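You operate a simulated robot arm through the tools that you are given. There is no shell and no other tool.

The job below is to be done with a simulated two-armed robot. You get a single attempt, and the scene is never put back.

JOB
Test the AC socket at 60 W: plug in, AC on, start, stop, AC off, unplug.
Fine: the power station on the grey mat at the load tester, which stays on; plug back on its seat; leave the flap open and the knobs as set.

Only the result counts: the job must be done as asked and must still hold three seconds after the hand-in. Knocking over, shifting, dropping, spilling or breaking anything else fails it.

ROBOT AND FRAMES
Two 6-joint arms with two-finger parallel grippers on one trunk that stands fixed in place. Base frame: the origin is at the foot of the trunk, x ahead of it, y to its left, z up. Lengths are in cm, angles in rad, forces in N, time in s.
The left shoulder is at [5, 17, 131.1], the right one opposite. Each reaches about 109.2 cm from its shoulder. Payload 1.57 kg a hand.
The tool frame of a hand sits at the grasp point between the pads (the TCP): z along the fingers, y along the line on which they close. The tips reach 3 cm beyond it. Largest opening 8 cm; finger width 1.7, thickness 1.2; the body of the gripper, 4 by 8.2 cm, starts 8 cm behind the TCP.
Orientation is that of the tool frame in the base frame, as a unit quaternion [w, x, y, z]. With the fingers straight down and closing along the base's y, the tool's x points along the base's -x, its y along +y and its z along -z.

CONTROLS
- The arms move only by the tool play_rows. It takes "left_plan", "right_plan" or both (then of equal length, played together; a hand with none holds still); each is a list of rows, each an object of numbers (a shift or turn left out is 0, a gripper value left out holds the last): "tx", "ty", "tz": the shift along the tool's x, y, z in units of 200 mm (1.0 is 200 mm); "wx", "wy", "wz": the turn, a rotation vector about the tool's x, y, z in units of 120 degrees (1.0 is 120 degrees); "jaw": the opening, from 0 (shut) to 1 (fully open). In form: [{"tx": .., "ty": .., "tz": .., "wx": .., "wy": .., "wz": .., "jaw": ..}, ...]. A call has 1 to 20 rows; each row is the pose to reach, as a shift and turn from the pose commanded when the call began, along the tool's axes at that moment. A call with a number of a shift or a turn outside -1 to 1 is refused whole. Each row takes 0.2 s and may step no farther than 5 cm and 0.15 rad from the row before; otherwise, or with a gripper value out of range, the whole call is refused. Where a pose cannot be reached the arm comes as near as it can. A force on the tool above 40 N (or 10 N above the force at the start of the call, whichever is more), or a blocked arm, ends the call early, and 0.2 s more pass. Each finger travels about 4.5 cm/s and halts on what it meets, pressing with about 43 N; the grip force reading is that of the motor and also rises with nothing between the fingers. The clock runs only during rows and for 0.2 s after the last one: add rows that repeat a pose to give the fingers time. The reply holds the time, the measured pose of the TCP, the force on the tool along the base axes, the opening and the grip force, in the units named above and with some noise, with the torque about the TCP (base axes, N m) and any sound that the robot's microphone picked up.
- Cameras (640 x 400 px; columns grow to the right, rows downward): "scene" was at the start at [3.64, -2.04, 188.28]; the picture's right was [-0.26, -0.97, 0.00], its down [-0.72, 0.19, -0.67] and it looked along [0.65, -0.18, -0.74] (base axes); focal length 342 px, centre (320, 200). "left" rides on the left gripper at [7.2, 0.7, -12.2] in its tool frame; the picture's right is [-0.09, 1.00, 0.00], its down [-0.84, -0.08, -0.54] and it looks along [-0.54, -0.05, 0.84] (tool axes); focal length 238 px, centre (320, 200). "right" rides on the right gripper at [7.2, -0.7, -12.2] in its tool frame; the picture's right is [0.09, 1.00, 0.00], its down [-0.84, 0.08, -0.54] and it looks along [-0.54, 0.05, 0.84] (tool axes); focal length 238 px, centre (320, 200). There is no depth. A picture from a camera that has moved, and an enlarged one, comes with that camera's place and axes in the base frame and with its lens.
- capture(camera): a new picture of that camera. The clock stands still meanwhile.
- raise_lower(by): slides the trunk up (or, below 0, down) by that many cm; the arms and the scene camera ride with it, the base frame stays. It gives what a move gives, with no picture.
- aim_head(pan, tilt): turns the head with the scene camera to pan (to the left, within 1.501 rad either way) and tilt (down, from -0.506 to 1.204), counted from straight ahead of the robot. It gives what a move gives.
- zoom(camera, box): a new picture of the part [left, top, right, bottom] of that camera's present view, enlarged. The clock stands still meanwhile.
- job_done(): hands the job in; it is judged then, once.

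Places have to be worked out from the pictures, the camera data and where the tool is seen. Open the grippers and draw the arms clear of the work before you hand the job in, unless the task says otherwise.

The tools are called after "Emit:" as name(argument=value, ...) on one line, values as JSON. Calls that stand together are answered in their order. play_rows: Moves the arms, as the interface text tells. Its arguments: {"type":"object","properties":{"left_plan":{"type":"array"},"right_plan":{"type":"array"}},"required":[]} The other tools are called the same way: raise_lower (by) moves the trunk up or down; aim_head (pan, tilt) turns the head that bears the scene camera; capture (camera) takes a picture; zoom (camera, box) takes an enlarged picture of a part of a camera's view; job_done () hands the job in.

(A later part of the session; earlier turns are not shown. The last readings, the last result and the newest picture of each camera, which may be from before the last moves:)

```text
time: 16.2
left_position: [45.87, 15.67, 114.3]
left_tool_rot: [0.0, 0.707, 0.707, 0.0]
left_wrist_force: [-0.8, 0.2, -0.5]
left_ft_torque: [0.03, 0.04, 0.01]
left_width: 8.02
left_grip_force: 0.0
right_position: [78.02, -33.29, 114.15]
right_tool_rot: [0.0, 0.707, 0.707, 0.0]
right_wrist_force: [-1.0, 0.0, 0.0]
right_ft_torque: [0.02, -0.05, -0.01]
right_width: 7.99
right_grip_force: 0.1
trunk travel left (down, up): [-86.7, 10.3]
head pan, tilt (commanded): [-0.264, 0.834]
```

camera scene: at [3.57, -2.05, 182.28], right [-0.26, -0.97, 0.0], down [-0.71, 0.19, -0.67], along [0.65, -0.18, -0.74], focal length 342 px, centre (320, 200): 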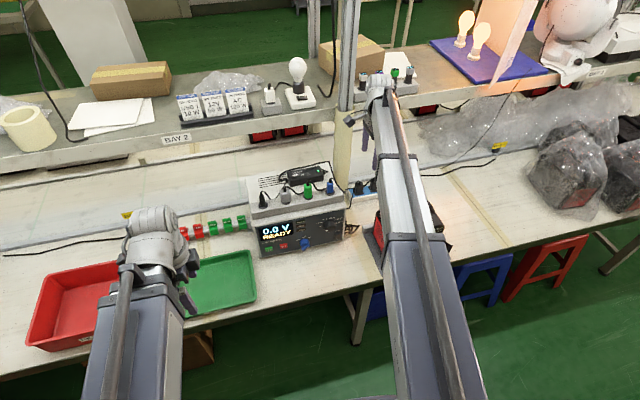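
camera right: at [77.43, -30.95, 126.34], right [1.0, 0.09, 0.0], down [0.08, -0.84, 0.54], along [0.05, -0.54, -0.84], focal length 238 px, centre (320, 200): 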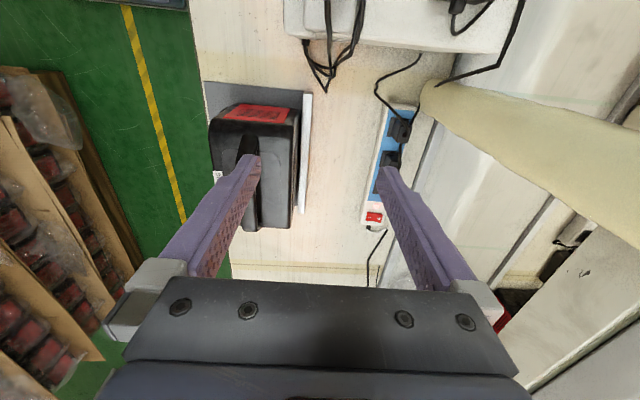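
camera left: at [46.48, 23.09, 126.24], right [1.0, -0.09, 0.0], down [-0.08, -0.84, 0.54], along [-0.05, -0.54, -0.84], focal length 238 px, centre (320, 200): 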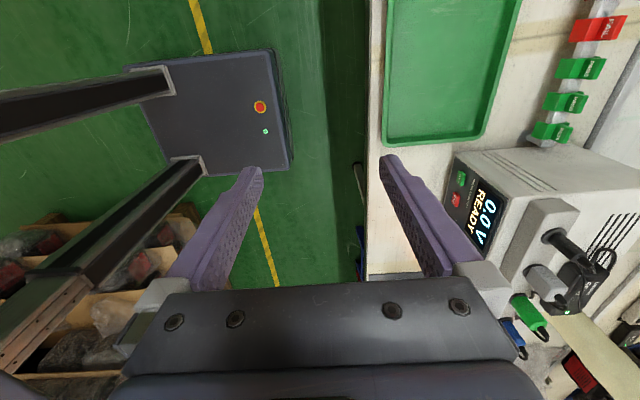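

Flag cleared: each call starts from the pose actually reached, so I simply must not ask for height changes. Now I'll move the right hand toward the grey plug at y≈-10.8, with the fingertips at z≈111 above all plugs.

Emit:
play_rows(right_plan=[{"tx": 0.2}, {"tx": 0.4}, {"tx": 0.6}, {"tx": 0.8}, {"tx": 1.0}, {"tx": 1.0}])

Emit:
capture(camera="right")

Emit:
capture(camera="scene")

Emit:
zoom(camera="left", box=[430, 140, 640, 360])

```text
time: 17.6
left_position: [45.73, 15.88, 114.09]
left_tool_rot: [0.0, 0.707, 0.707, -0.001]
left_wrist_force: [0.1, -0.4, 0.7]
left_ft_torque: [0.0, 0.02, 0.02]
left_width: 7.99
left_grip_force: 0.0
right_position: [77.96, -13.43, 114.16]
right_tool_rot: [0.0, 0.707, 0.708, -0.001]
right_wrist_force: [-1.1, 0.1, 0.0]
right_ft_torque: [0.03, -0.02, 0.01]
right_width: 7.99
right_grip_force: 0.0
trunk travel left (down, up): [-86.7, 10.3]
head pan, tilt (commanded): [-0.264, 0.834]
```

```text
taken
camera right: at [77.38, -6.11, 126.31], right [1.0, 0.09, 0.0], down [0.08, -0.84, 0.54], along [0.05, -0.54, -0.84], focal length 238 px, centre (320, 200)
```

right: 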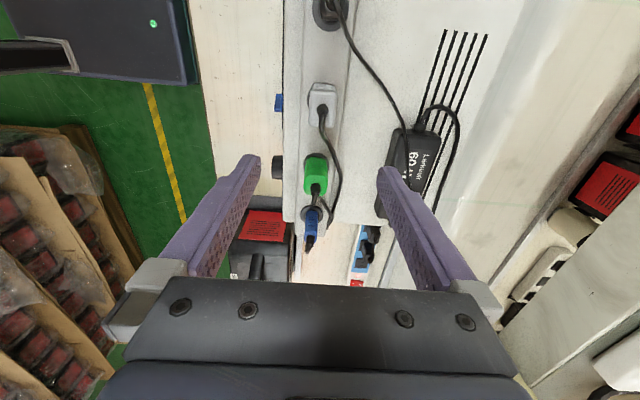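

```text
taken
camera scene: at [3.64, -2.11, 182.28], right [-0.26, -0.97, 0.0], down [-0.72, 0.19, -0.67], along [0.65, -0.18, -0.74], focal length 342 px, centre (320, 200)
```

scene: 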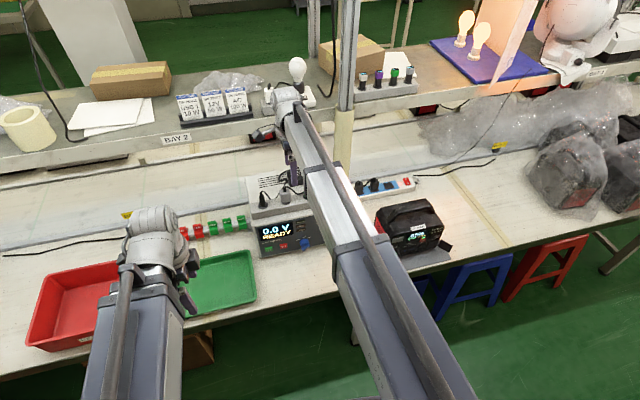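

```text
1.82 times, centred on (535, 250) of left
camera zoom: at [46.51, 23.05, 126.22], right [1.0, -0.09, 0.0], down [-0.08, -0.84, 0.54], along [-0.05, -0.54, -0.84], focal length 433 px, centre (-71, 109)
```

zoom: 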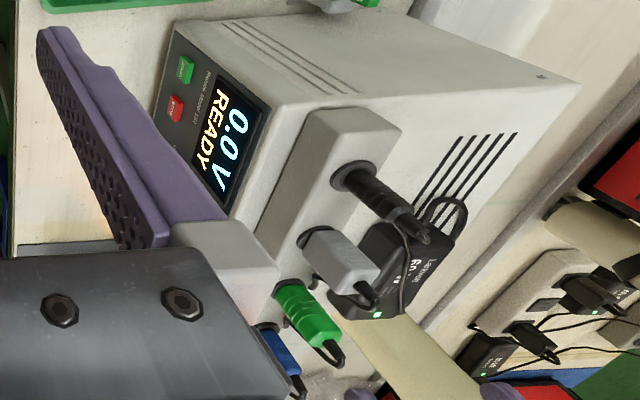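

The right camera now sees the plug row from above. I'll zoom to fix the grey plug's exact place and see its cable.

Emit:
zoom(camera="right", box=[280, 60, 376, 120])

Emit:
zoom(camera="right", box=[280, 60, 440, 260])

```text
6.67 times, centred on (328, 90) of right
camera zoom: at [77.38, -6.11, 126.31], right [1.0, 0.09, 0.0], down [0.08, -0.84, 0.54], along [0.05, -0.54, -0.84], focal length 1589 px, centre (267, 933)
```

zoom: 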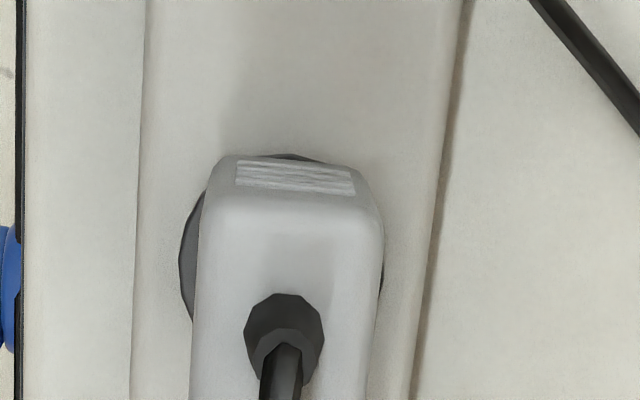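

```text
2.00 times, centred on (360, 160) of right
camera zoom: at [77.38, -6.11, 126.31], right [1.0, 0.09, 0.0], down [0.08, -0.84, 0.54], along [0.05, -0.54, -0.84], focal length 477 px, centre (240, 280)
```

zoom: 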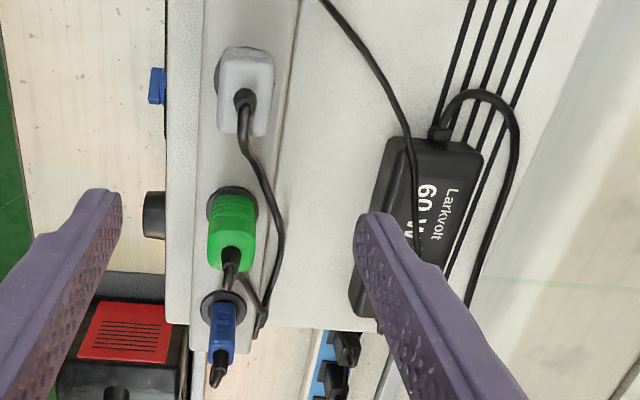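

The grey plug's centre comes out at (78.0, -10.6), top at z≈105, about 2.4 cm thick in x, and its cable leaves toward -y. I'll move over it with the jaws at 5.5 cm.

Emit:
play_rows(right_plan=[{"tx": 0.07, "ty": 0.002, "jaw": 0.69}, {"tx": 0.141, "ty": 0.002, "jaw": 0.69}, {"tx": 0.141, "ty": 0.002, "jaw": 0.69}, {"tx": 0.141, "ty": 0.002, "jaw": 0.69}])

Emit:
capture(camera="right")

Emit:
zoom(camera="scene", box=[240, 120, 352, 190])

```text
time: 18.6
left_position: [45.71, 15.67, 114.21]
left_tool_rot: [-0.001, 0.707, 0.707, -0.001]
left_wrist_force: [0.0, -0.9, -0.5]
left_ft_torque: [0.04, 0.0, 0.01]
left_width: 7.98
left_grip_force: 0.0
right_position: [78.1, -10.52, 114.09]
right_tool_rot: [0.0, 0.707, 0.707, -0.001]
right_wrist_force: [-0.2, -0.3, 0.4]
right_ft_torque: [0.02, 0.05, 0.01]
right_width: 5.52
right_grip_force: 0.1
trunk travel left (down, up): [-86.7, 10.3]
head pan, tilt (commanded): [-0.264, 0.834]
```

```text
taken
camera right: at [77.41, -3.21, 126.31], right [1.0, 0.09, 0.0], down [0.08, -0.84, 0.54], along [0.05, -0.54, -0.84], focal length 238 px, centre (320, 200)
```

right: 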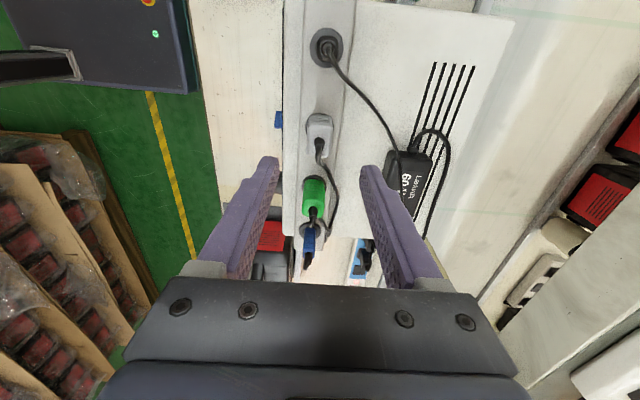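

```text
5.71 times, centred on (296, 155) of scene
camera zoom: at [3.64, -2.02, 182.28], right [-0.26, -0.97, 0.0], down [-0.72, 0.19, -0.67], along [0.65, -0.18, -0.74], focal length 1956 px, centre (457, 457)
```

zoom: 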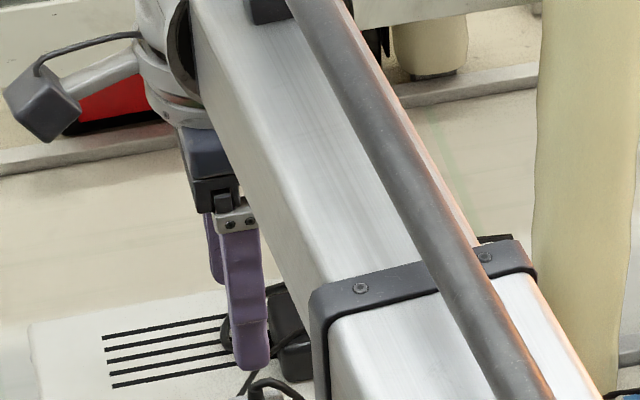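

The jaws straddle the grey plug (fingers at x≈75 and 81). I'll lower the trunk 9.8 cm so the TCP comes to z≈104.3, with the tips about 1 cm above the seat.

Emit:
raise_lower(by=-7)

Emit:
capture(camera="right")

Emit:
zoom(camera="left", box=[430, 140, 640, 360])

```text
time: 19.7
left_position: [45.73, 15.8, 107.28]
left_tool_rot: [0.0, 0.708, 0.707, -0.001]
left_wrist_force: [0.9, 0.6, -0.4]
left_ft_torque: [-0.03, 0.02, 0.0]
left_width: 8.03
left_grip_force: 0.1
right_position: [77.93, -10.46, 107.19]
right_tool_rot: [0.0, 0.707, 0.707, 0.0]
right_wrist_force: [-0.5, -0.4, 0.1]
right_ft_torque: [-0.02, 0.0, -0.03]
right_width: 5.53
right_grip_force: 0.1
trunk travel left (down, up): [-79.7, 17.3]
head pan, tilt (commanded): [-0.264, 0.834]
```

```text
taken
camera right: at [77.39, -3.23, 119.33], right [1.0, 0.09, 0.0], down [0.08, -0.84, 0.54], along [0.05, -0.54, -0.84], focal length 238 px, centre (320, 200)
```

right: 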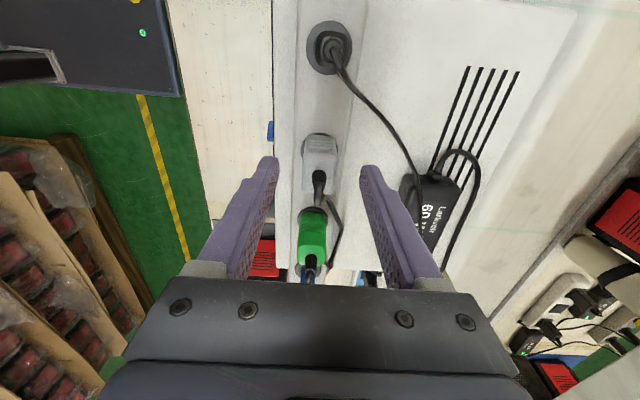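

```text
1.82 times, centred on (535, 250) of left
camera zoom: at [46.5, 23.1, 119.22], right [1.0, -0.09, 0.0], down [-0.08, -0.84, 0.54], along [-0.05, -0.54, -0.84], focal length 433 px, centre (-71, 109)
```

zoom: 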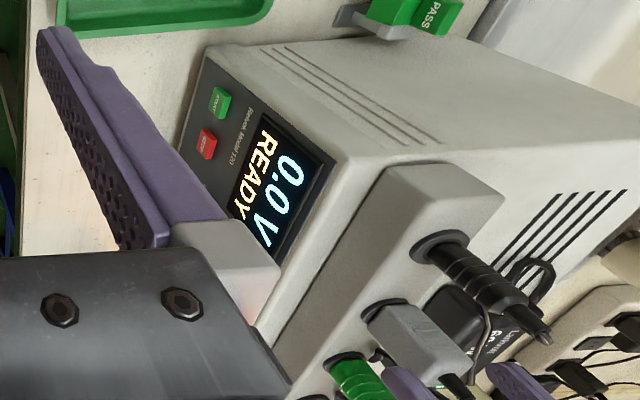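

The plug stands centred between the fingers. I'll lower the last 2.9 cm.

Emit:
raise_lower(by=-2.9)

Emit:
capture(camera="right")

Emit:
zoom(camera="left", box=[520, 240, 640, 360])

```text
time: 20.5
left_position: [45.72, 15.73, 104.29]
left_tool_rot: [0.0, 0.707, 0.707, 0.0]
left_wrist_force: [0.7, 0.4, 0.2]
left_ft_torque: [0.0, 0.0, 0.0]
left_width: 8.01
left_grip_force: 0.1
right_position: [78.01, -10.44, 104.24]
right_tool_rot: [0.0, 0.707, 0.707, 0.0]
right_wrist_force: [-0.2, -0.2, 0.3]
right_ft_torque: [0.0, 0.03, 0.02]
right_width: 5.53
right_grip_force: 0.0
trunk travel left (down, up): [-76.8, 20.2]
head pan, tilt (commanded): [-0.264, 0.834]
```

```text
taken
camera right: at [77.39, -3.23, 116.42], right [1.0, 0.09, 0.0], down [0.08, -0.84, 0.54], along [0.05, -0.54, -0.84], focal length 238 px, centre (320, 200)
```

right: 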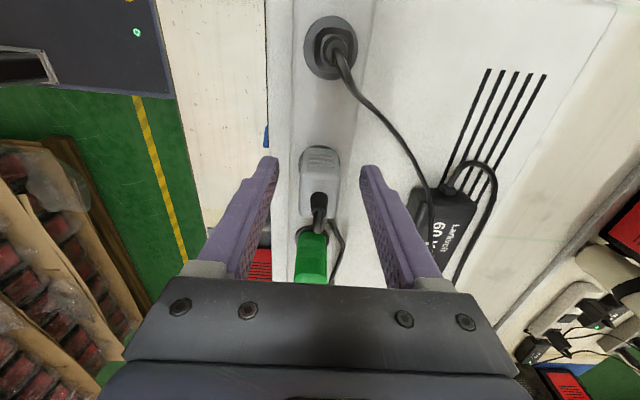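

```text
3.33 times, centred on (580, 300) of left
camera zoom: at [46.5, 23.1, 116.32], right [1.0, -0.09, 0.0], down [-0.08, -0.84, 0.54], along [-0.05, -0.54, -0.84], focal length 794 px, centre (-547, -133)
```

zoom: 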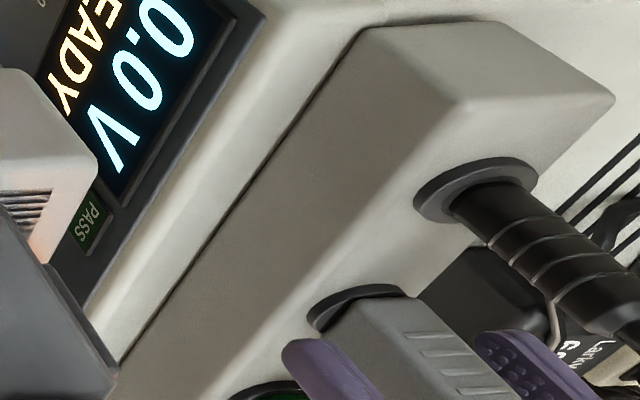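

Fingers bracket the plug about 1 cm above the seat. I'll close the jaws on it.

Emit:
play_rows(right_plan=[{"jaw": 0.0}, {"jaw": 0.0}, {"jaw": 0.0}, {"jaw": 0.0}])

Emit:
capture(camera="right")

```text
time: 21.5
left_position: [45.77, 15.78, 104.21]
left_tool_rot: [-0.002, 0.707, 0.707, -0.001]
left_wrist_force: [0.3, -1.0, -0.5]
left_ft_torque: [0.0, -0.04, -0.01]
left_width: 8.0
left_grip_force: 0.0
right_position: [77.99, -10.54, 104.16]
right_tool_rot: [0.0, 0.707, 0.707, 0.001]
right_wrist_force: [-2.7, 0.1, -1.0]
right_ft_torque: [-0.02, 0.03, -0.03]
right_width: 2.34
right_grip_force: 33.1
trunk travel left (down, up): [-76.8, 20.2]
head pan, tilt (commanded): [-0.264, 0.834]
```

```text
taken
camera right: at [77.37, -3.23, 116.42], right [1.0, 0.09, 0.0], down [0.08, -0.84, 0.54], along [0.05, -0.54, -0.84], focal length 238 px, centre (320, 200)
```

right: 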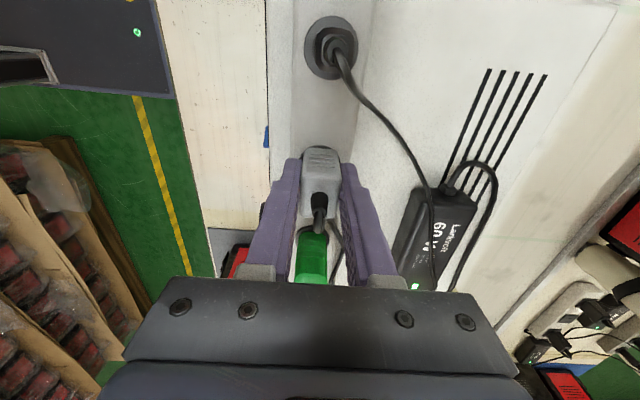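

The plug is gripped (width 2.34, 33 N). I'll raise the trunk 4 cm to draw it from its seat.

Emit:
raise_lower(by=4)

Emit:
capture(camera="right")

Emit:
zoom(camera="left", box=[500, 220, 640, 360])

```text
time: 22.3
left_position: [45.73, 15.89, 108.22]
left_tool_rot: [0.0, 0.707, 0.707, -0.001]
left_wrist_force: [0.0, 0.9, -0.7]
left_ft_torque: [0.0, -0.02, -0.02]
left_width: 7.98
left_grip_force: 0.1
right_position: [78.06, -10.45, 108.14]
right_tool_rot: [0.0, 0.707, 0.707, 0.0]
right_wrist_force: [1.2, -0.6, -0.4]
right_ft_torque: [-0.01, -0.01, 0.02]
right_width: 2.34
right_grip_force: 35.2
trunk travel left (down, up): [-80.8, 16.2]
head pan, tilt (commanded): [-0.264, 0.834]
```

```text
taken
camera right: at [77.42, -3.23, 120.4], right [1.0, 0.09, 0.0], down [0.08, -0.84, 0.54], along [0.05, -0.54, -0.84], focal length 238 px, centre (320, 200)
```

right: 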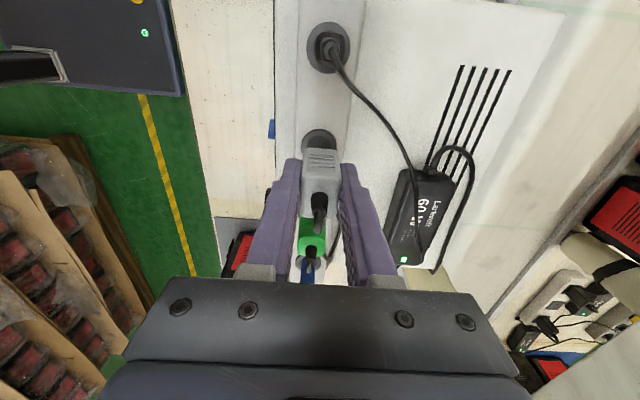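

```text
2.86 times, centred on (570, 290) of left
camera zoom: at [46.53, 23.1, 120.31], right [1.0, -0.09, 0.0], down [-0.08, -0.84, 0.54], along [-0.05, -0.54, -0.84], focal length 681 px, centre (-394, -57)
```

zoom: 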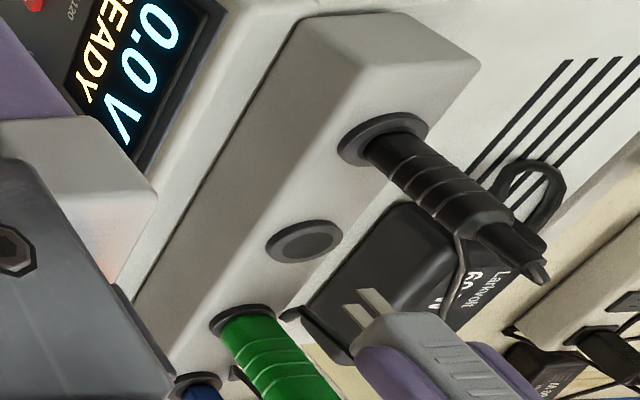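

Two flat blades are visible on the lifted plug, so grey is the AC plug. I'll raise another 9 cm to clear the other plugs.

Emit:
raise_lower(by=9)

Emit:
capture(camera="right")

```text
time: 23.5
left_position: [45.75, 15.79, 117.21]
left_tool_rot: [-0.001, 0.707, 0.708, 0.0]
left_wrist_force: [0.9, 0.5, 0.5]
left_ft_torque: [0.01, 0.0, 0.05]
left_width: 7.99
left_grip_force: 0.0
right_position: [78.07, -10.41, 117.25]
right_tool_rot: [0.0, 0.707, 0.707, 0.0]
right_wrist_force: [0.2, 0.4, -0.2]
right_ft_torque: [-0.02, -0.01, -0.03]
right_width: 2.33
right_grip_force: 35.6
trunk travel left (down, up): [-89.8, 7.2]
head pan, tilt (commanded): [-0.264, 0.834]
```

```text
taken
camera right: at [77.42, -3.23, 129.4], right [1.0, 0.09, 0.0], down [0.08, -0.84, 0.54], along [0.05, -0.54, -0.84], focal length 238 px, centre (320, 200)
```

right: 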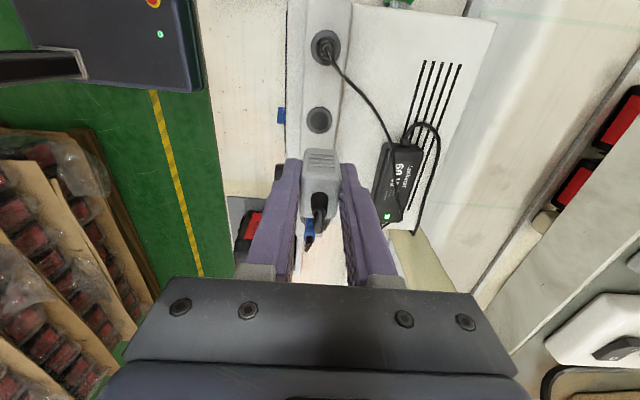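

The plug is well clear of the others. I'll carry it toward -y at this height, past the green and blue plugs.

Emit:
play_rows(right_plan=[{"tx": -0.15}, {"tx": -0.3}, {"tx": -0.45}, {"tx": -0.6}, {"tx": -0.75}, {"tx": -0.9}, {"tx": -1.0}, {"tx": -1.0}])

Emit:
capture(camera="right")

Emit:
capture(camera="left")

```text
time: 25.3
left_position: [45.69, 15.81, 117.3]
left_tool_rot: [0.0, 0.706, 0.708, -0.001]
left_wrist_force: [-0.2, 0.4, -0.6]
left_ft_torque: [-0.01, -0.01, 0.0]
left_width: 8.01
left_grip_force: 0.0
right_position: [78.04, -30.5, 117.27]
right_tool_rot: [0.0, 0.707, 0.707, 0.0]
right_wrist_force: [0.2, 0.4, -0.5]
right_ft_torque: [0.0, 0.01, 0.03]
right_width: 2.32
right_grip_force: 35.2
trunk travel left (down, up): [-89.8, 7.2]
head pan, tilt (commanded): [-0.264, 0.834]
```

```text
taken
camera right: at [77.39, -23.26, 129.41], right [1.0, 0.09, 0.0], down [0.08, -0.84, 0.54], along [0.05, -0.54, -0.84], focal length 238 px, centre (320, 200)
```

right: 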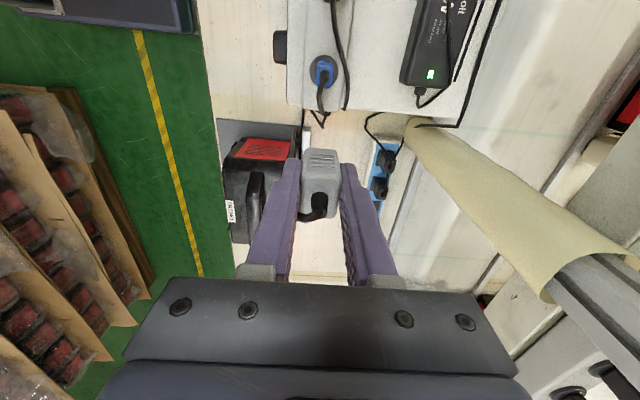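

```text
taken
camera left: at [46.52, 23.11, 129.31], right [1.0, -0.09, 0.0], down [-0.08, -0.84, 0.54], along [-0.05, -0.54, -0.84], focal length 238 px, centre (320, 200)
```

left: 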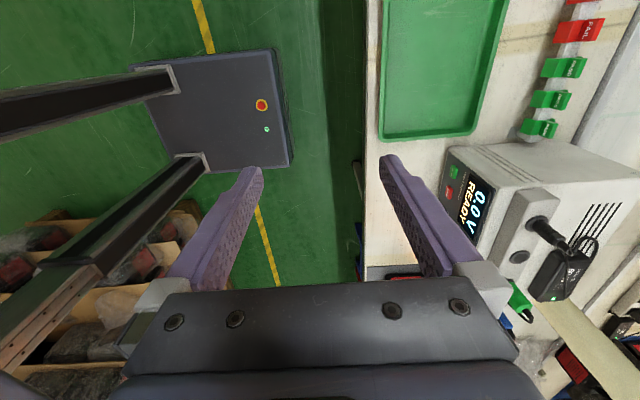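

The cable trails freely and the other plugs stand as before. I'll carry the plug back over the station toward the robot, staying high.

Emit:
play_rows(right_plan=[{"ty": -0.2, "tx": -0.12}, {"ty": -0.4, "tx": -0.24}, {"ty": -0.6, "tx": -0.36}, {"ty": -0.8, "tx": -0.48}, {"ty": -1.0, "tx": -0.6}, {"ty": -1.0, "tx": -0.8}, {"ty": -1.0, "tx": -0.8}])

Emit:
play_rows(right_plan=[{"ty": -0.2, "tx": -0.2}, {"ty": -0.4, "tx": -0.4}, {"ty": -0.6, "tx": -0.6}, {"ty": -0.65, "tx": -0.65}, {"ty": -0.65, "tx": -0.65}])

Emit:
capture(camera="right")

Emit:
capture(camera="scene")

```text
time: 26.9
left_position: [45.6, 15.81, 117.28]
left_tool_rot: [-0.001, 0.706, 0.708, 0.0]
left_wrist_force: [-0.2, -0.4, 0.4]
left_ft_torque: [0.01, -0.02, -0.01]
left_width: 8.02
left_grip_force: 0.1
right_position: [58.04, -46.35, 117.27]
right_tool_rot: [0.0, 0.707, 0.707, 0.001]
right_wrist_force: [-0.2, 0.0, -0.9]
right_ft_torque: [-0.04, -0.01, -0.01]
right_width: 2.33
right_grip_force: 36.0
trunk travel left (down, up): [-89.8, 7.2]
head pan, tilt (commanded): [-0.264, 0.834]
```

```text
refused: row 1 steps farther than a row can; nothing moved
```

```text
taken
camera right: at [57.46, -39.17, 129.46], right [1.0, 0.09, 0.0], down [0.08, -0.84, 0.54], along [0.05, -0.54, -0.84], focal length 238 px, centre (320, 200)
```

right: 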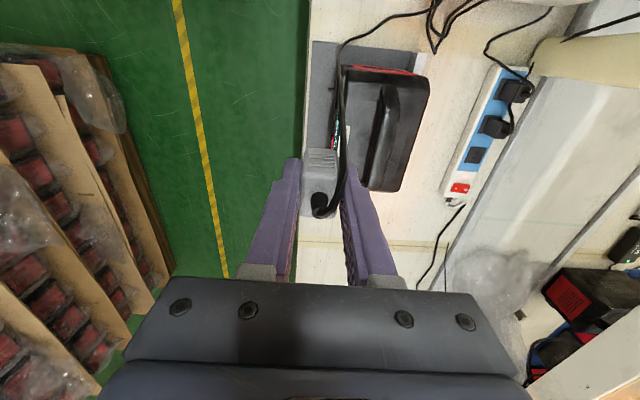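

```text
taken
camera scene: at [3.58, -1.93, 185.39], right [-0.26, -0.97, 0.0], down [-0.71, 0.19, -0.67], along [0.65, -0.18, -0.74], focal length 342 px, centre (320, 200)
```

scene: 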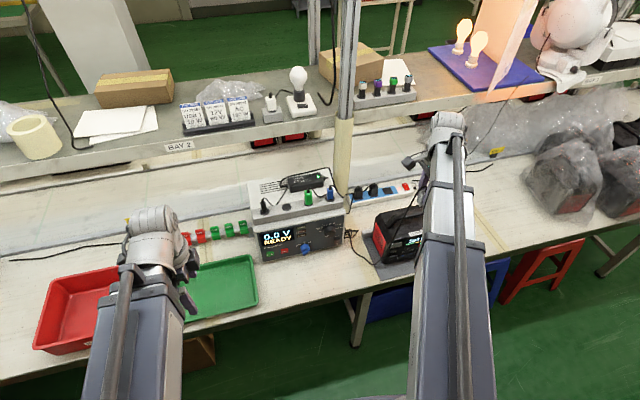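

The cable drapes to the left of the plug and stays slack. I'll continue toward (45, -59.5) with smaller steps.

Emit:
play_rows(right_plan=[{"ty": -0.15, "tx": -0.15}, {"ty": -0.3, "tx": -0.3}, {"ty": -0.45, "tx": -0.45}, {"ty": -0.6, "tx": -0.6}, {"ty": -0.65, "tx": -0.658}, {"ty": -0.65, "tx": -0.658}])

Emit:
play_rows(right_plan=[{"ty": 0.0, "tz": -0.03, "wx": -0.0625}, {"ty": 0.0, "tz": -0.07, "wx": -0.125}, {"ty": -0.01, "tz": -0.12, "wx": -0.1875}, {"ty": -0.01, "tz": -0.18, "wx": -0.25}, {"ty": -0.02, "tz": -0.25, "wx": -0.3125}, {"ty": -0.02, "tz": -0.324, "wx": -0.375}, {"ty": -0.02, "tz": -0.324, "wx": -0.375}])

Emit:
capture(camera="right")

Emit:
capture(camera="scene")

```text
time: 28.3
left_position: [45.77, 15.86, 117.22]
left_tool_rot: [-0.002, 0.707, 0.707, 0.0]
left_wrist_force: [-1.2, 0.0, 0.2]
left_ft_torque: [-0.01, 0.0, 0.03]
left_width: 7.97
left_grip_force: 0.0
right_position: [45.05, -59.61, 117.18]
right_tool_rot: [0.0, 0.707, 0.707, 0.0]
right_wrist_force: [-0.2, 0.1, -1.0]
right_ft_torque: [0.0, -0.03, 0.02]
right_width: 2.31
right_grip_force: 35.8
trunk travel left (down, up): [-89.8, 7.2]
head pan, tilt (commanded): [-0.264, 0.834]
```

```text
time: 29.9
left_position: [45.66, 15.74, 117.31]
left_tool_rot: [-0.001, 0.707, 0.707, 0.0]
left_wrist_force: [-0.3, -0.5, 0.0]
left_ft_torque: [-0.01, 0.02, 0.0]
left_width: 7.99
left_grip_force: 0.0
right_position: [44.63, -59.69, 123.66]
right_tool_rot: [0.271, 0.653, 0.653, 0.271]
right_wrist_force: [-0.4, 0.4, 0.3]
right_ft_torque: [0.01, 0.01, 0.02]
right_width: 2.34
right_grip_force: 35.1
right hand out of reach, approached as far as the arm can: row 1, 2, 3, 4, 5
trunk travel left (down, up): [-89.8, 7.2]
head pan, tilt (commanded): [-0.264, 0.834]
```

```text
taken
camera right: at [35.56, -52.37, 131.81], right [0.7, 0.09, 0.7], down [-0.33, -0.84, 0.44], along [0.63, -0.54, -0.56], focal length 238 px, centre (320, 200)
```

right: 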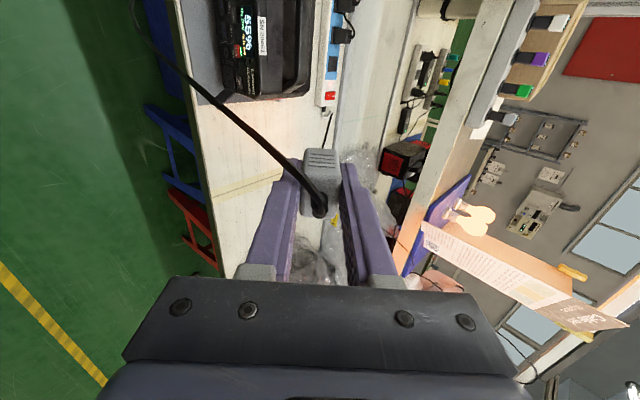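

```text
taken
camera scene: at [3.67, -2.05, 185.38], right [-0.26, -0.97, 0.0], down [-0.72, 0.19, -0.67], along [0.65, -0.18, -0.74], focal length 342 px, centre (320, 200)
```

scene: 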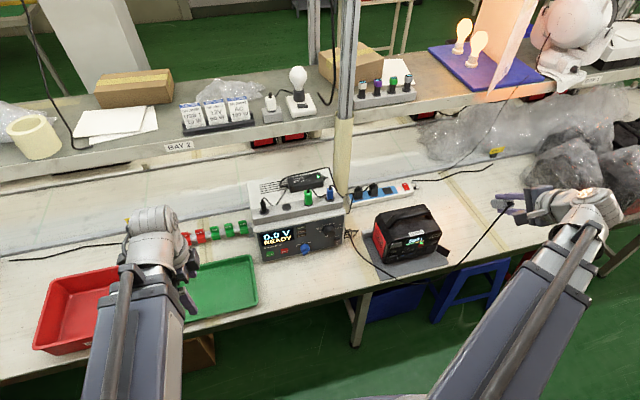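

The pitch to 45° worked with the wrist model confirmed. I'll look at where the cable runs before going on.

Emit:
zoom(camera="scene", box=[330, 180, 530, 305])

Emit:
zoom(camera="right", box=[120, 0, 360, 150])

```text
3.20 times, centred on (430, 242) of scene
camera zoom: at [3.67, -2.05, 185.38], right [-0.26, -0.97, 0.0], down [-0.72, 0.19, -0.67], along [0.65, -0.18, -0.74], focal length 1095 px, centre (-32, 64)
```

zoom: 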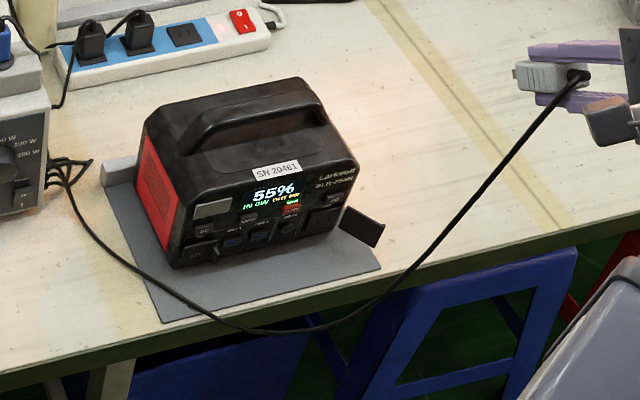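

```text
2.67 times, centred on (240, 75) of right
camera zoom: at [35.56, -52.37, 131.81], right [0.7, 0.09, 0.7], down [-0.33, -0.84, 0.44], along [0.63, -0.54, -0.56], focal length 636 px, centre (533, 533)
```

zoom: 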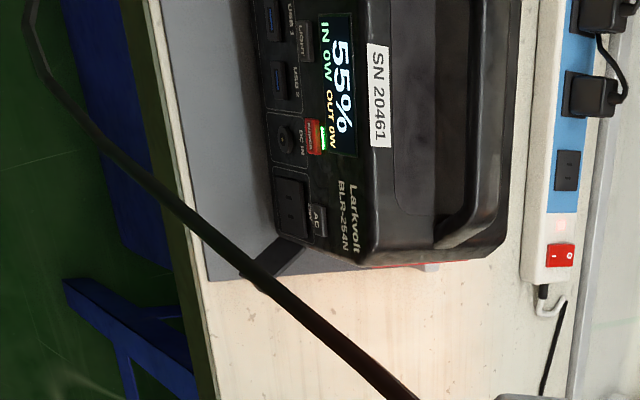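

The cable hangs freely in front of the mat and is long enough. I'll pitch the hand the rest of the way to horizontal.

Emit:
play_rows(right_plan=[{"ty": 0.13, "tz": -0.01, "wx": -0.0625}, {"ty": 0.27, "tz": -0.04, "wx": -0.125}, {"ty": 0.41, "tz": -0.09, "wx": -0.1875}, {"ty": 0.54, "tz": -0.16, "wx": -0.25}, {"ty": 0.66, "tz": -0.23, "wx": -0.3125}, {"ty": 0.781, "tz": -0.324, "wx": -0.375}, {"ty": 0.781, "tz": -0.324, "wx": -0.375}])

Emit:
capture(camera="right")

Emit:
capture(camera="scene")

```text
time: 31.5
left_position: [45.67, 15.88, 117.24]
left_tool_rot: [0.0, 0.707, 0.707, 0.0]
left_wrist_force: [-0.1, -0.5, 0.4]
left_ft_torque: [-0.03, 0.0, -0.01]
left_width: 7.99
left_grip_force: 0.0
right_position: [51.19, -59.47, 139.31]
right_tool_rot: [0.501, 0.499, 0.499, 0.501]
right_wrist_force: [0.2, 0.7, -1.4]
right_ft_torque: [-0.02, 0.03, -0.01]
right_width: 2.3
right_grip_force: 35.1
trunk travel left (down, up): [-89.8, 7.2]
head pan, tilt (commanded): [-0.264, 0.834]
```

```text
taken
camera right: at [39.05, -52.35, 138.58], right [0.0, 0.09, 1.0], down [-0.54, -0.84, 0.08], along [0.84, -0.54, 0.05], focal length 238 px, centre (320, 200)
```

right: 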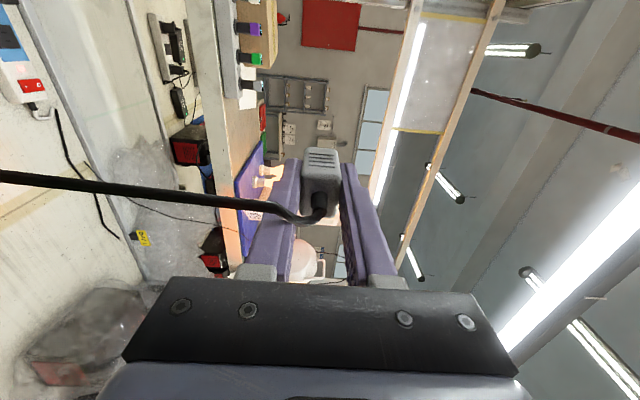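

```text
taken
camera scene: at [3.64, -2.05, 185.38], right [-0.26, -0.97, 0.0], down [-0.72, 0.19, -0.67], along [0.65, -0.18, -0.74], focal length 342 px, centre (320, 200)
```

scene: 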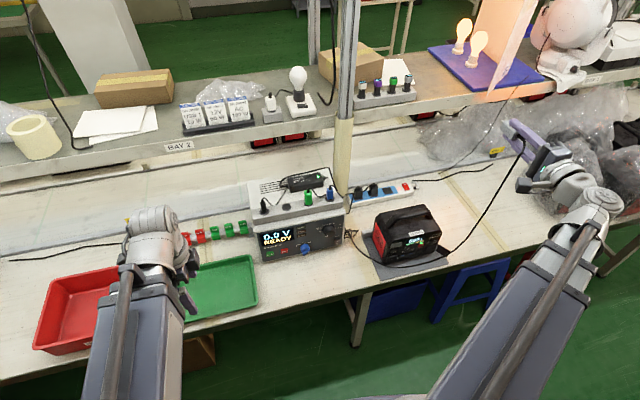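

The right hand is horizontal with the plug at (51.2, -59.5), pins toward +x. Before lowering the trunk I'll bring the left hand to a safe horizontal pose in front of START: first over to (43, -2.4), jaws closed.

Emit:
play_rows(left_plan=[{"tx": -0.15, "ty": -0.02, "jaw": 0.0}, {"tx": -0.3, "ty": -0.04, "jaw": 0.0}, {"tx": -0.45, "ty": -0.06, "jaw": 0.0}, {"tx": -0.6, "ty": -0.08, "jaw": 0.0}, {"tx": -0.75, "ty": -0.1, "jaw": 0.0}, {"tx": -0.91, "ty": -0.13, "jaw": 0.0}, {"tx": -0.91, "ty": -0.13, "jaw": 0.0}])

Emit:
play_rows(left_plan=[{"ty": 0.13, "tz": -0.01, "wx": -0.0625}, {"ty": 0.27, "tz": -0.04, "wx": -0.125}, {"ty": 0.41, "tz": -0.09, "wx": -0.1875}, {"ty": 0.54, "tz": -0.16, "wx": -0.25}, {"ty": 0.66, "tz": -0.23, "wx": -0.3125}, {"ty": 0.781, "tz": -0.324, "wx": -0.375}, {"ty": 0.781, "tz": -0.324, "wx": -0.375}])

```text
time: 33.1
left_position: [43.28, -2.48, 117.2]
left_tool_rot: [-0.001, 0.706, 0.708, -0.001]
left_wrist_force: [-0.2, 0.0, -0.1]
left_ft_torque: [0.01, 0.02, 0.01]
left_width: 0.01
left_grip_force: 21.3
right_position: [51.29, -59.45, 139.36]
right_tool_rot: [0.501, 0.499, 0.499, 0.5]
right_wrist_force: [-0.1, 0.0, -0.4]
right_ft_torque: [0.03, 0.01, -0.01]
right_width: 2.31
right_grip_force: 35.3
trunk travel left (down, up): [-89.8, 7.2]
head pan, tilt (commanded): [-0.264, 0.834]
```

```text
time: 34.7
left_position: [58.87, -2.51, 123.71]
left_tool_rot: [0.271, 0.653, 0.653, 0.271]
left_wrist_force: [0.2, -0.4, 0.0]
left_ft_torque: [-0.01, 0.0, -0.01]
left_width: 0.02
left_grip_force: 21.8
left hand out of reach, approached as far as the arm can: row 4
right_position: [51.27, -59.66, 139.3]
right_tool_rot: [0.5, 0.5, 0.499, 0.5]
right_wrist_force: [0.2, -0.7, -0.9]
right_ft_torque: [0.04, 0.0, 0.03]
right_width: 2.29
right_grip_force: 35.3
trunk travel left (down, up): [-89.8, 7.2]
head pan, tilt (commanded): [-0.264, 0.834]
```

The left hand follows the same arc. I'll finish its pitch, then roll it +90° so its camera sits on top.

Emit:
play_rows(left_plan=[{"ty": 0.144, "tz": -0.009, "wx": -0.0625}, {"ty": 0.286, "tz": -0.038, "wx": -0.125}, {"ty": 0.423, "tz": -0.084, "wx": -0.1875}, {"ty": 0.552, "tz": -0.148, "wx": -0.25}, {"ty": 0.673, "tz": -0.228, "wx": -0.3125}, {"ty": 0.781, "tz": -0.324, "wx": -0.375}, {"ty": 0.781, "tz": -0.324, "wx": -0.375}])

Emit:
play_rows(left_plan=[{"wz": 0.068}, {"wz": 0.136}, {"wz": 0.204}, {"wz": 0.272}, {"wz": 0.34}, {"wz": 0.408}, {"wz": 0.476}, {"wz": 0.544}, {"wz": 0.612}, {"wz": 0.68}, {"wz": 0.75}, {"wz": 0.75}])

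Emit:
capture(camera="left")

Emit:
capture(camera="scene")

```text
time: 36.3
left_position: [65.26, -2.48, 139.29]
left_tool_rot: [0.501, 0.5, 0.499, 0.5]
left_wrist_force: [-0.2, -0.3, 0.3]
left_ft_torque: [0.02, 0.04, -0.03]
left_width: 0.0
left_grip_force: 21.5
right_position: [51.21, -59.62, 139.32]
right_tool_rot: [0.5, 0.499, 0.5, 0.5]
right_wrist_force: [-0.4, -0.5, -1.5]
right_ft_torque: [0.02, 0.01, -0.01]
right_width: 2.3
right_grip_force: 35.6
trunk travel left (down, up): [-89.8, 7.2]
head pan, tilt (commanded): [-0.264, 0.834]
```

```text
time: 38.9
left_position: [65.2, -2.35, 139.3]
left_tool_rot: [0.0, 0.707, -0.001, 0.707]
left_wrist_force: [-0.6, -0.4, -0.2]
left_ft_torque: [-0.01, -0.02, 0.0]
left_width: 0.01
left_grip_force: 21.4
right_position: [51.27, -59.57, 139.32]
right_tool_rot: [0.5, 0.5, 0.499, 0.5]
right_wrist_force: [0.6, 0.3, -0.6]
right_ft_torque: [0.0, 0.02, -0.04]
right_width: 2.27
right_grip_force: 35.0
trunk travel left (down, up): [-89.8, 7.2]
head pan, tilt (commanded): [-0.264, 0.834]
```

```text
taken
camera left: at [53.18, -3.01, 146.31], right [0.0, -1.0, -0.09], down [-0.54, 0.08, -0.84], along [0.84, 0.05, -0.54], focal length 238 px, centre (320, 200)
```

left: 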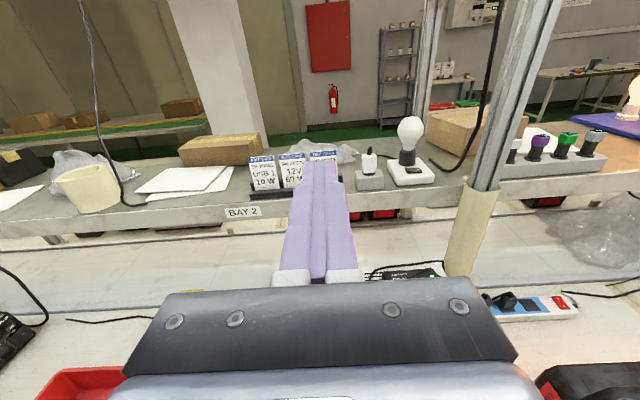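

```text
taken
camera scene: at [3.64, -2.05, 185.38], right [-0.26, -0.97, 0.0], down [-0.72, 0.19, -0.67], along [0.65, -0.18, -0.74], focal length 342 px, centre (320, 200)
```

scene: 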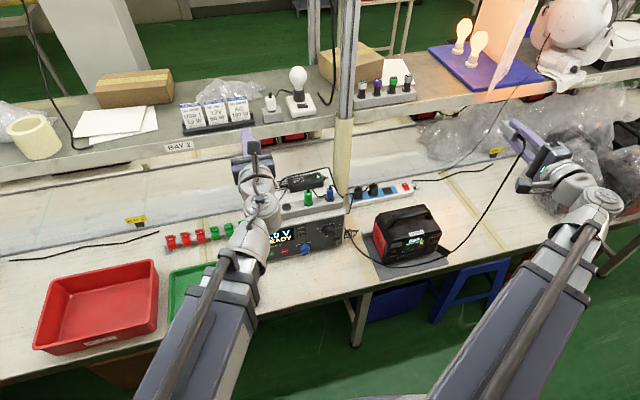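

Both hands are horizontal now. I'll lower the trunk in stages; first 48 cm, leaving the right hand about 10 cm above socket height.

Emit:
raise_lower(by=-48)

Emit:
capture(camera="right")

Emit:
capture(camera="scene")

Emit:
capture(camera="left")

```text
refused: -48 is not a number from -40 to 40
```

```text
taken
camera right: at [39.04, -52.34, 138.57], right [0.0, 0.09, 1.0], down [-0.54, -0.84, 0.08], along [0.84, -0.54, 0.05], focal length 238 px, centre (320, 200)
```

right: 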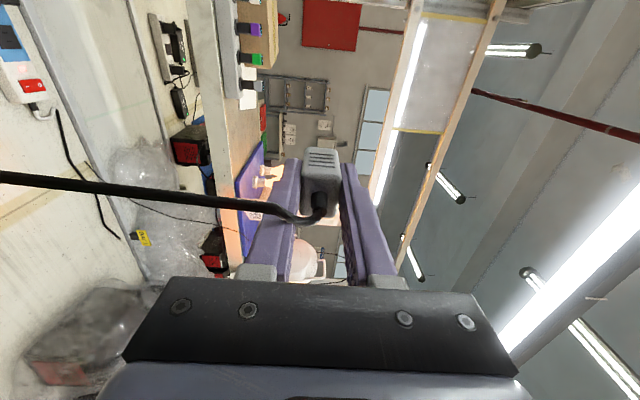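

```text
taken
camera scene: at [3.64, -2.05, 185.38], right [-0.26, -0.97, 0.0], down [-0.72, 0.19, -0.67], along [0.65, -0.18, -0.74], focal length 342 px, centre (320, 200)
```

scene: 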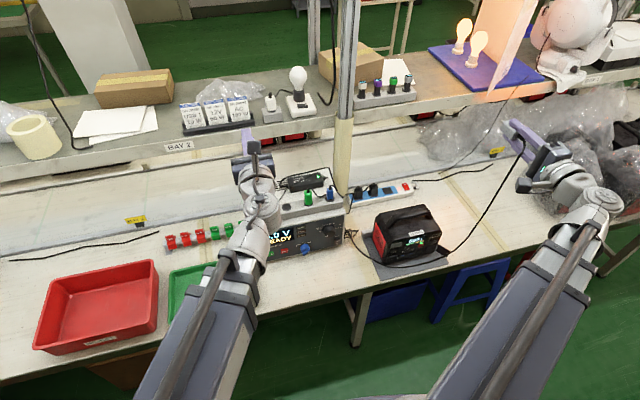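

```text
taken
camera left: at [53.18, -3.01, 146.31], right [0.0, -1.0, -0.09], down [-0.54, 0.08, -0.84], along [0.84, 0.05, -0.54], focal length 238 px, centre (320, 200)
```

left: 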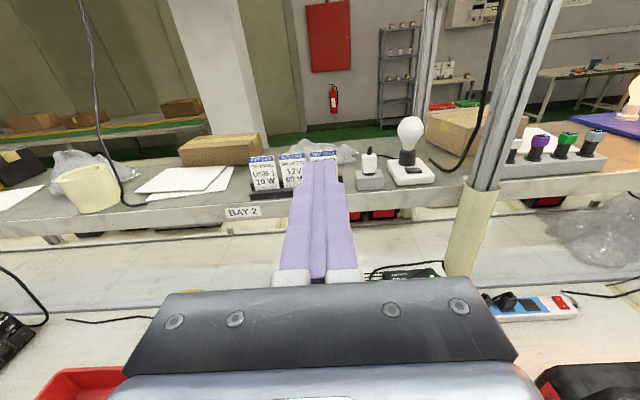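

The trunk accepts at most 40 cm per call; I'll lower 38 cm first and look.

Emit:
raise_lower(by=-38)

Emit:
capture(camera="right")

Emit:
capture(camera="scene")

Emit:
capture(camera="left")

```text
time: 42.6
left_position: [65.31, -2.49, 101.27]
left_tool_rot: [0.0, 0.707, 0.0, 0.707]
left_wrist_force: [-0.1, 0.2, -0.4]
left_ft_torque: [0.0, 0.04, -0.01]
left_width: 0.02
left_grip_force: 21.0
right_position: [51.11, -59.65, 101.37]
right_tool_rot: [0.5, 0.5, 0.5, 0.5]
right_wrist_force: [-0.4, 0.3, -0.7]
right_ft_torque: [0.02, 0.01, -0.02]
right_width: 2.27
right_grip_force: 35.1
trunk travel left (down, up): [-51.8, 45.2]
head pan, tilt (commanded): [-0.264, 0.834]
```

```text
taken
camera right: at [39.04, -52.34, 100.58], right [0.0, 0.09, 1.0], down [-0.54, -0.84, 0.08], along [0.84, -0.54, 0.05], focal length 238 px, centre (320, 200)
```

right: 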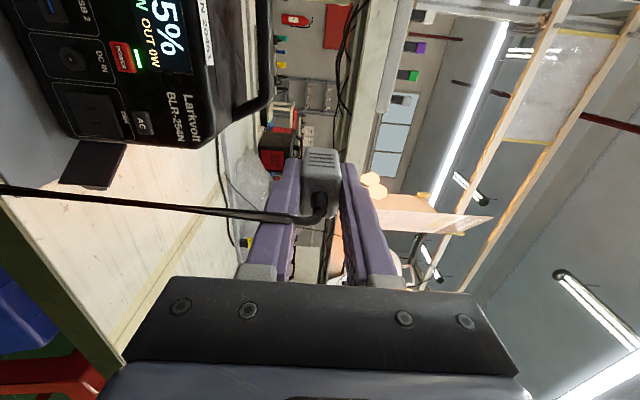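

```text
taken
camera scene: at [3.63, -2.04, 147.39], right [-0.26, -0.97, 0.0], down [-0.72, 0.19, -0.67], along [0.65, -0.18, -0.74], focal length 342 px, centre (320, 200)
```

scene: 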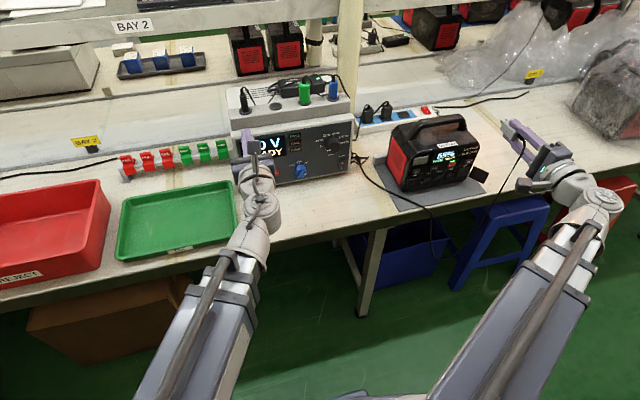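

```text
taken
camera left: at [53.17, -2.99, 108.31], right [0.0, -1.0, -0.09], down [-0.54, 0.08, -0.84], along [0.84, 0.05, -0.54], focal length 238 px, centre (320, 200)
```

left: 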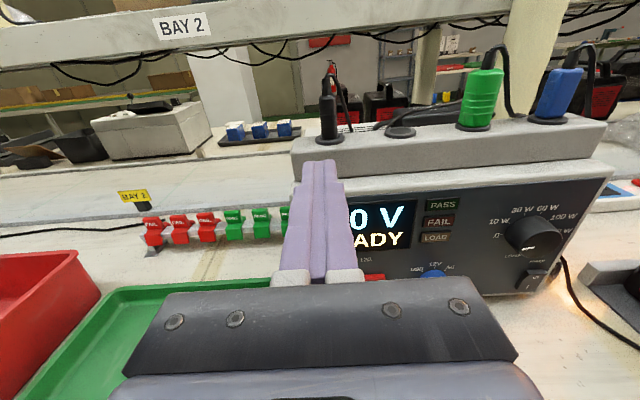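

Nothing is in the way. I'll lower another 14 cm and check the alignment with the socket.

Emit:
raise_lower(by=-14)

Emit:
capture(camera="right")

Emit:
capture(camera="scene")

Emit:
capture(camera="left")

```text
time: 44.3
left_position: [65.17, -2.49, 87.19]
left_tool_rot: [0.0, 0.707, 0.0, 0.707]
left_wrist_force: [-0.6, -0.1, 0.1]
left_ft_torque: [0.04, 0.01, 0.04]
left_width: 0.0
left_grip_force: 20.6
right_position: [51.19, -59.57, 87.28]
right_tool_rot: [0.5, 0.499, 0.5, 0.501]
right_wrist_force: [0.2, 0.8, -0.7]
right_ft_torque: [0.04, -0.02, -0.01]
right_width: 2.31
right_grip_force: 35.8
trunk travel left (down, up): [-37.8, 59.2]
head pan, tilt (commanded): [-0.264, 0.834]
```

```text
taken
camera right: at [39.04, -52.34, 86.58], right [0.0, 0.09, 1.0], down [-0.54, -0.84, 0.08], along [0.84, -0.54, 0.05], focal length 238 px, centre (320, 200)
```

right: 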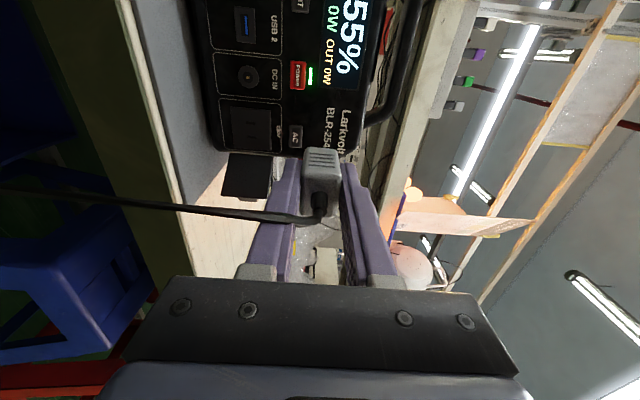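

```text
taken
camera scene: at [3.63, -2.04, 133.39], right [-0.26, -0.97, 0.0], down [-0.72, 0.19, -0.67], along [0.65, -0.18, -0.74], focal length 342 px, centre (320, 200)
```

scene: 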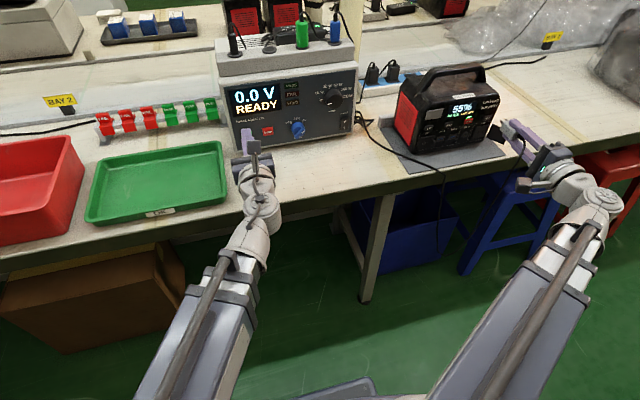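

```text
taken
camera left: at [53.17, -2.98, 94.32], right [0.0, -1.0, -0.09], down [-0.54, 0.08, -0.84], along [0.84, 0.05, -0.54], focal length 238 px, centre (320, 200)
```

left: 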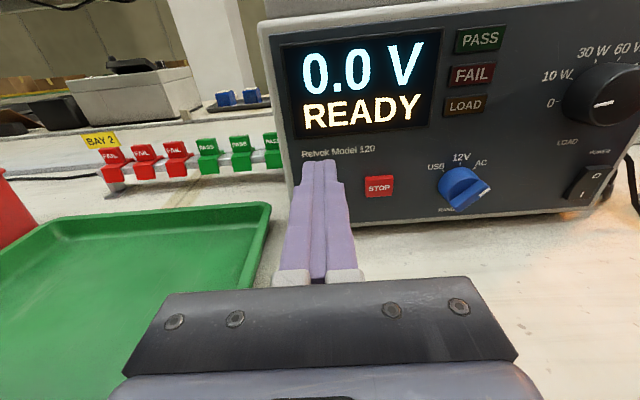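

The socket and flap are in view. I'll zoom in from both cameras to refine the socket's position relative to the plug.

Emit:
zoom(camera="right", box=[210, 80, 346, 220])

Emit:
zoom(camera="scene", box=[400, 85, 560, 185])

Emit:
zoom(camera="scene", box=[455, 100, 535, 150])

```text
2.86 times, centred on (278, 150) of right
camera zoom: at [39.04, -52.34, 86.58], right [0.0, 0.09, 1.0], down [-0.54, -0.84, 0.08], along [0.84, -0.54, 0.05], focal length 681 px, centre (440, 343)
```

zoom: 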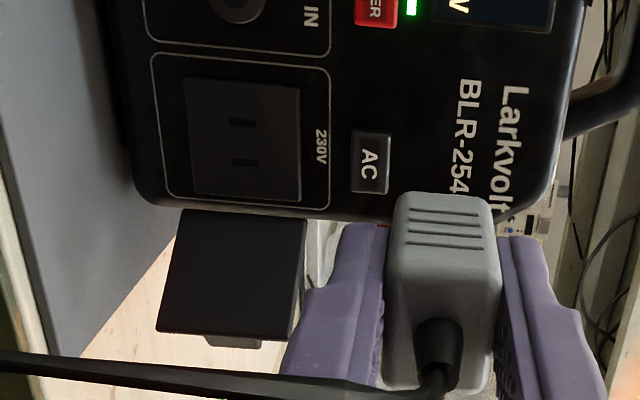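

```text
4.00 times, centred on (480, 135) of scene
camera zoom: at [3.63, -2.04, 133.39], right [-0.26, -0.97, 0.0], down [-0.72, 0.19, -0.67], along [0.65, -0.18, -0.74], focal length 1369 px, centre (-320, 460)
```

zoom: 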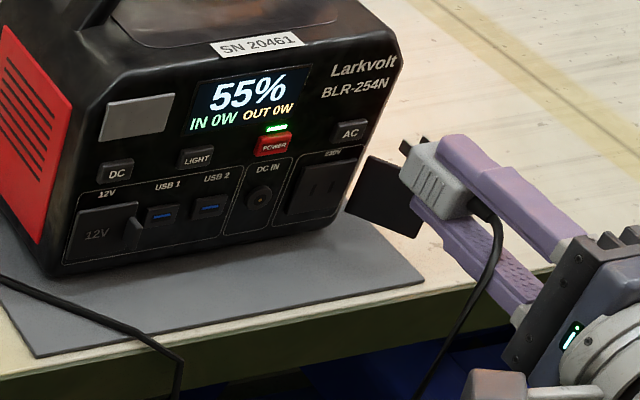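

```text
8.00 times, centred on (495, 125) of scene
camera zoom: at [3.63, -2.04, 133.39], right [-0.26, -0.97, 0.0], down [-0.72, 0.19, -0.67], along [0.65, -0.18, -0.74], focal length 2738 px, centre (-1080, 800)
```

zoom: 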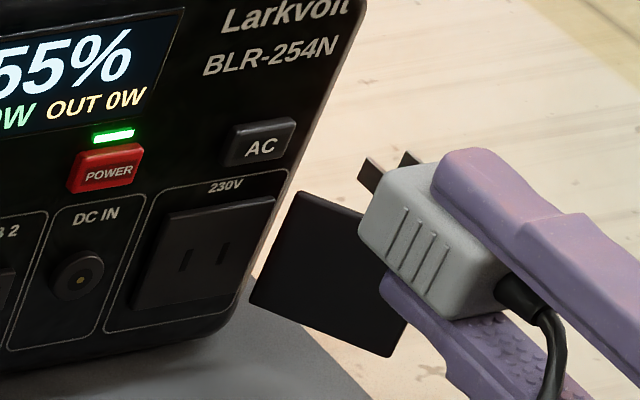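

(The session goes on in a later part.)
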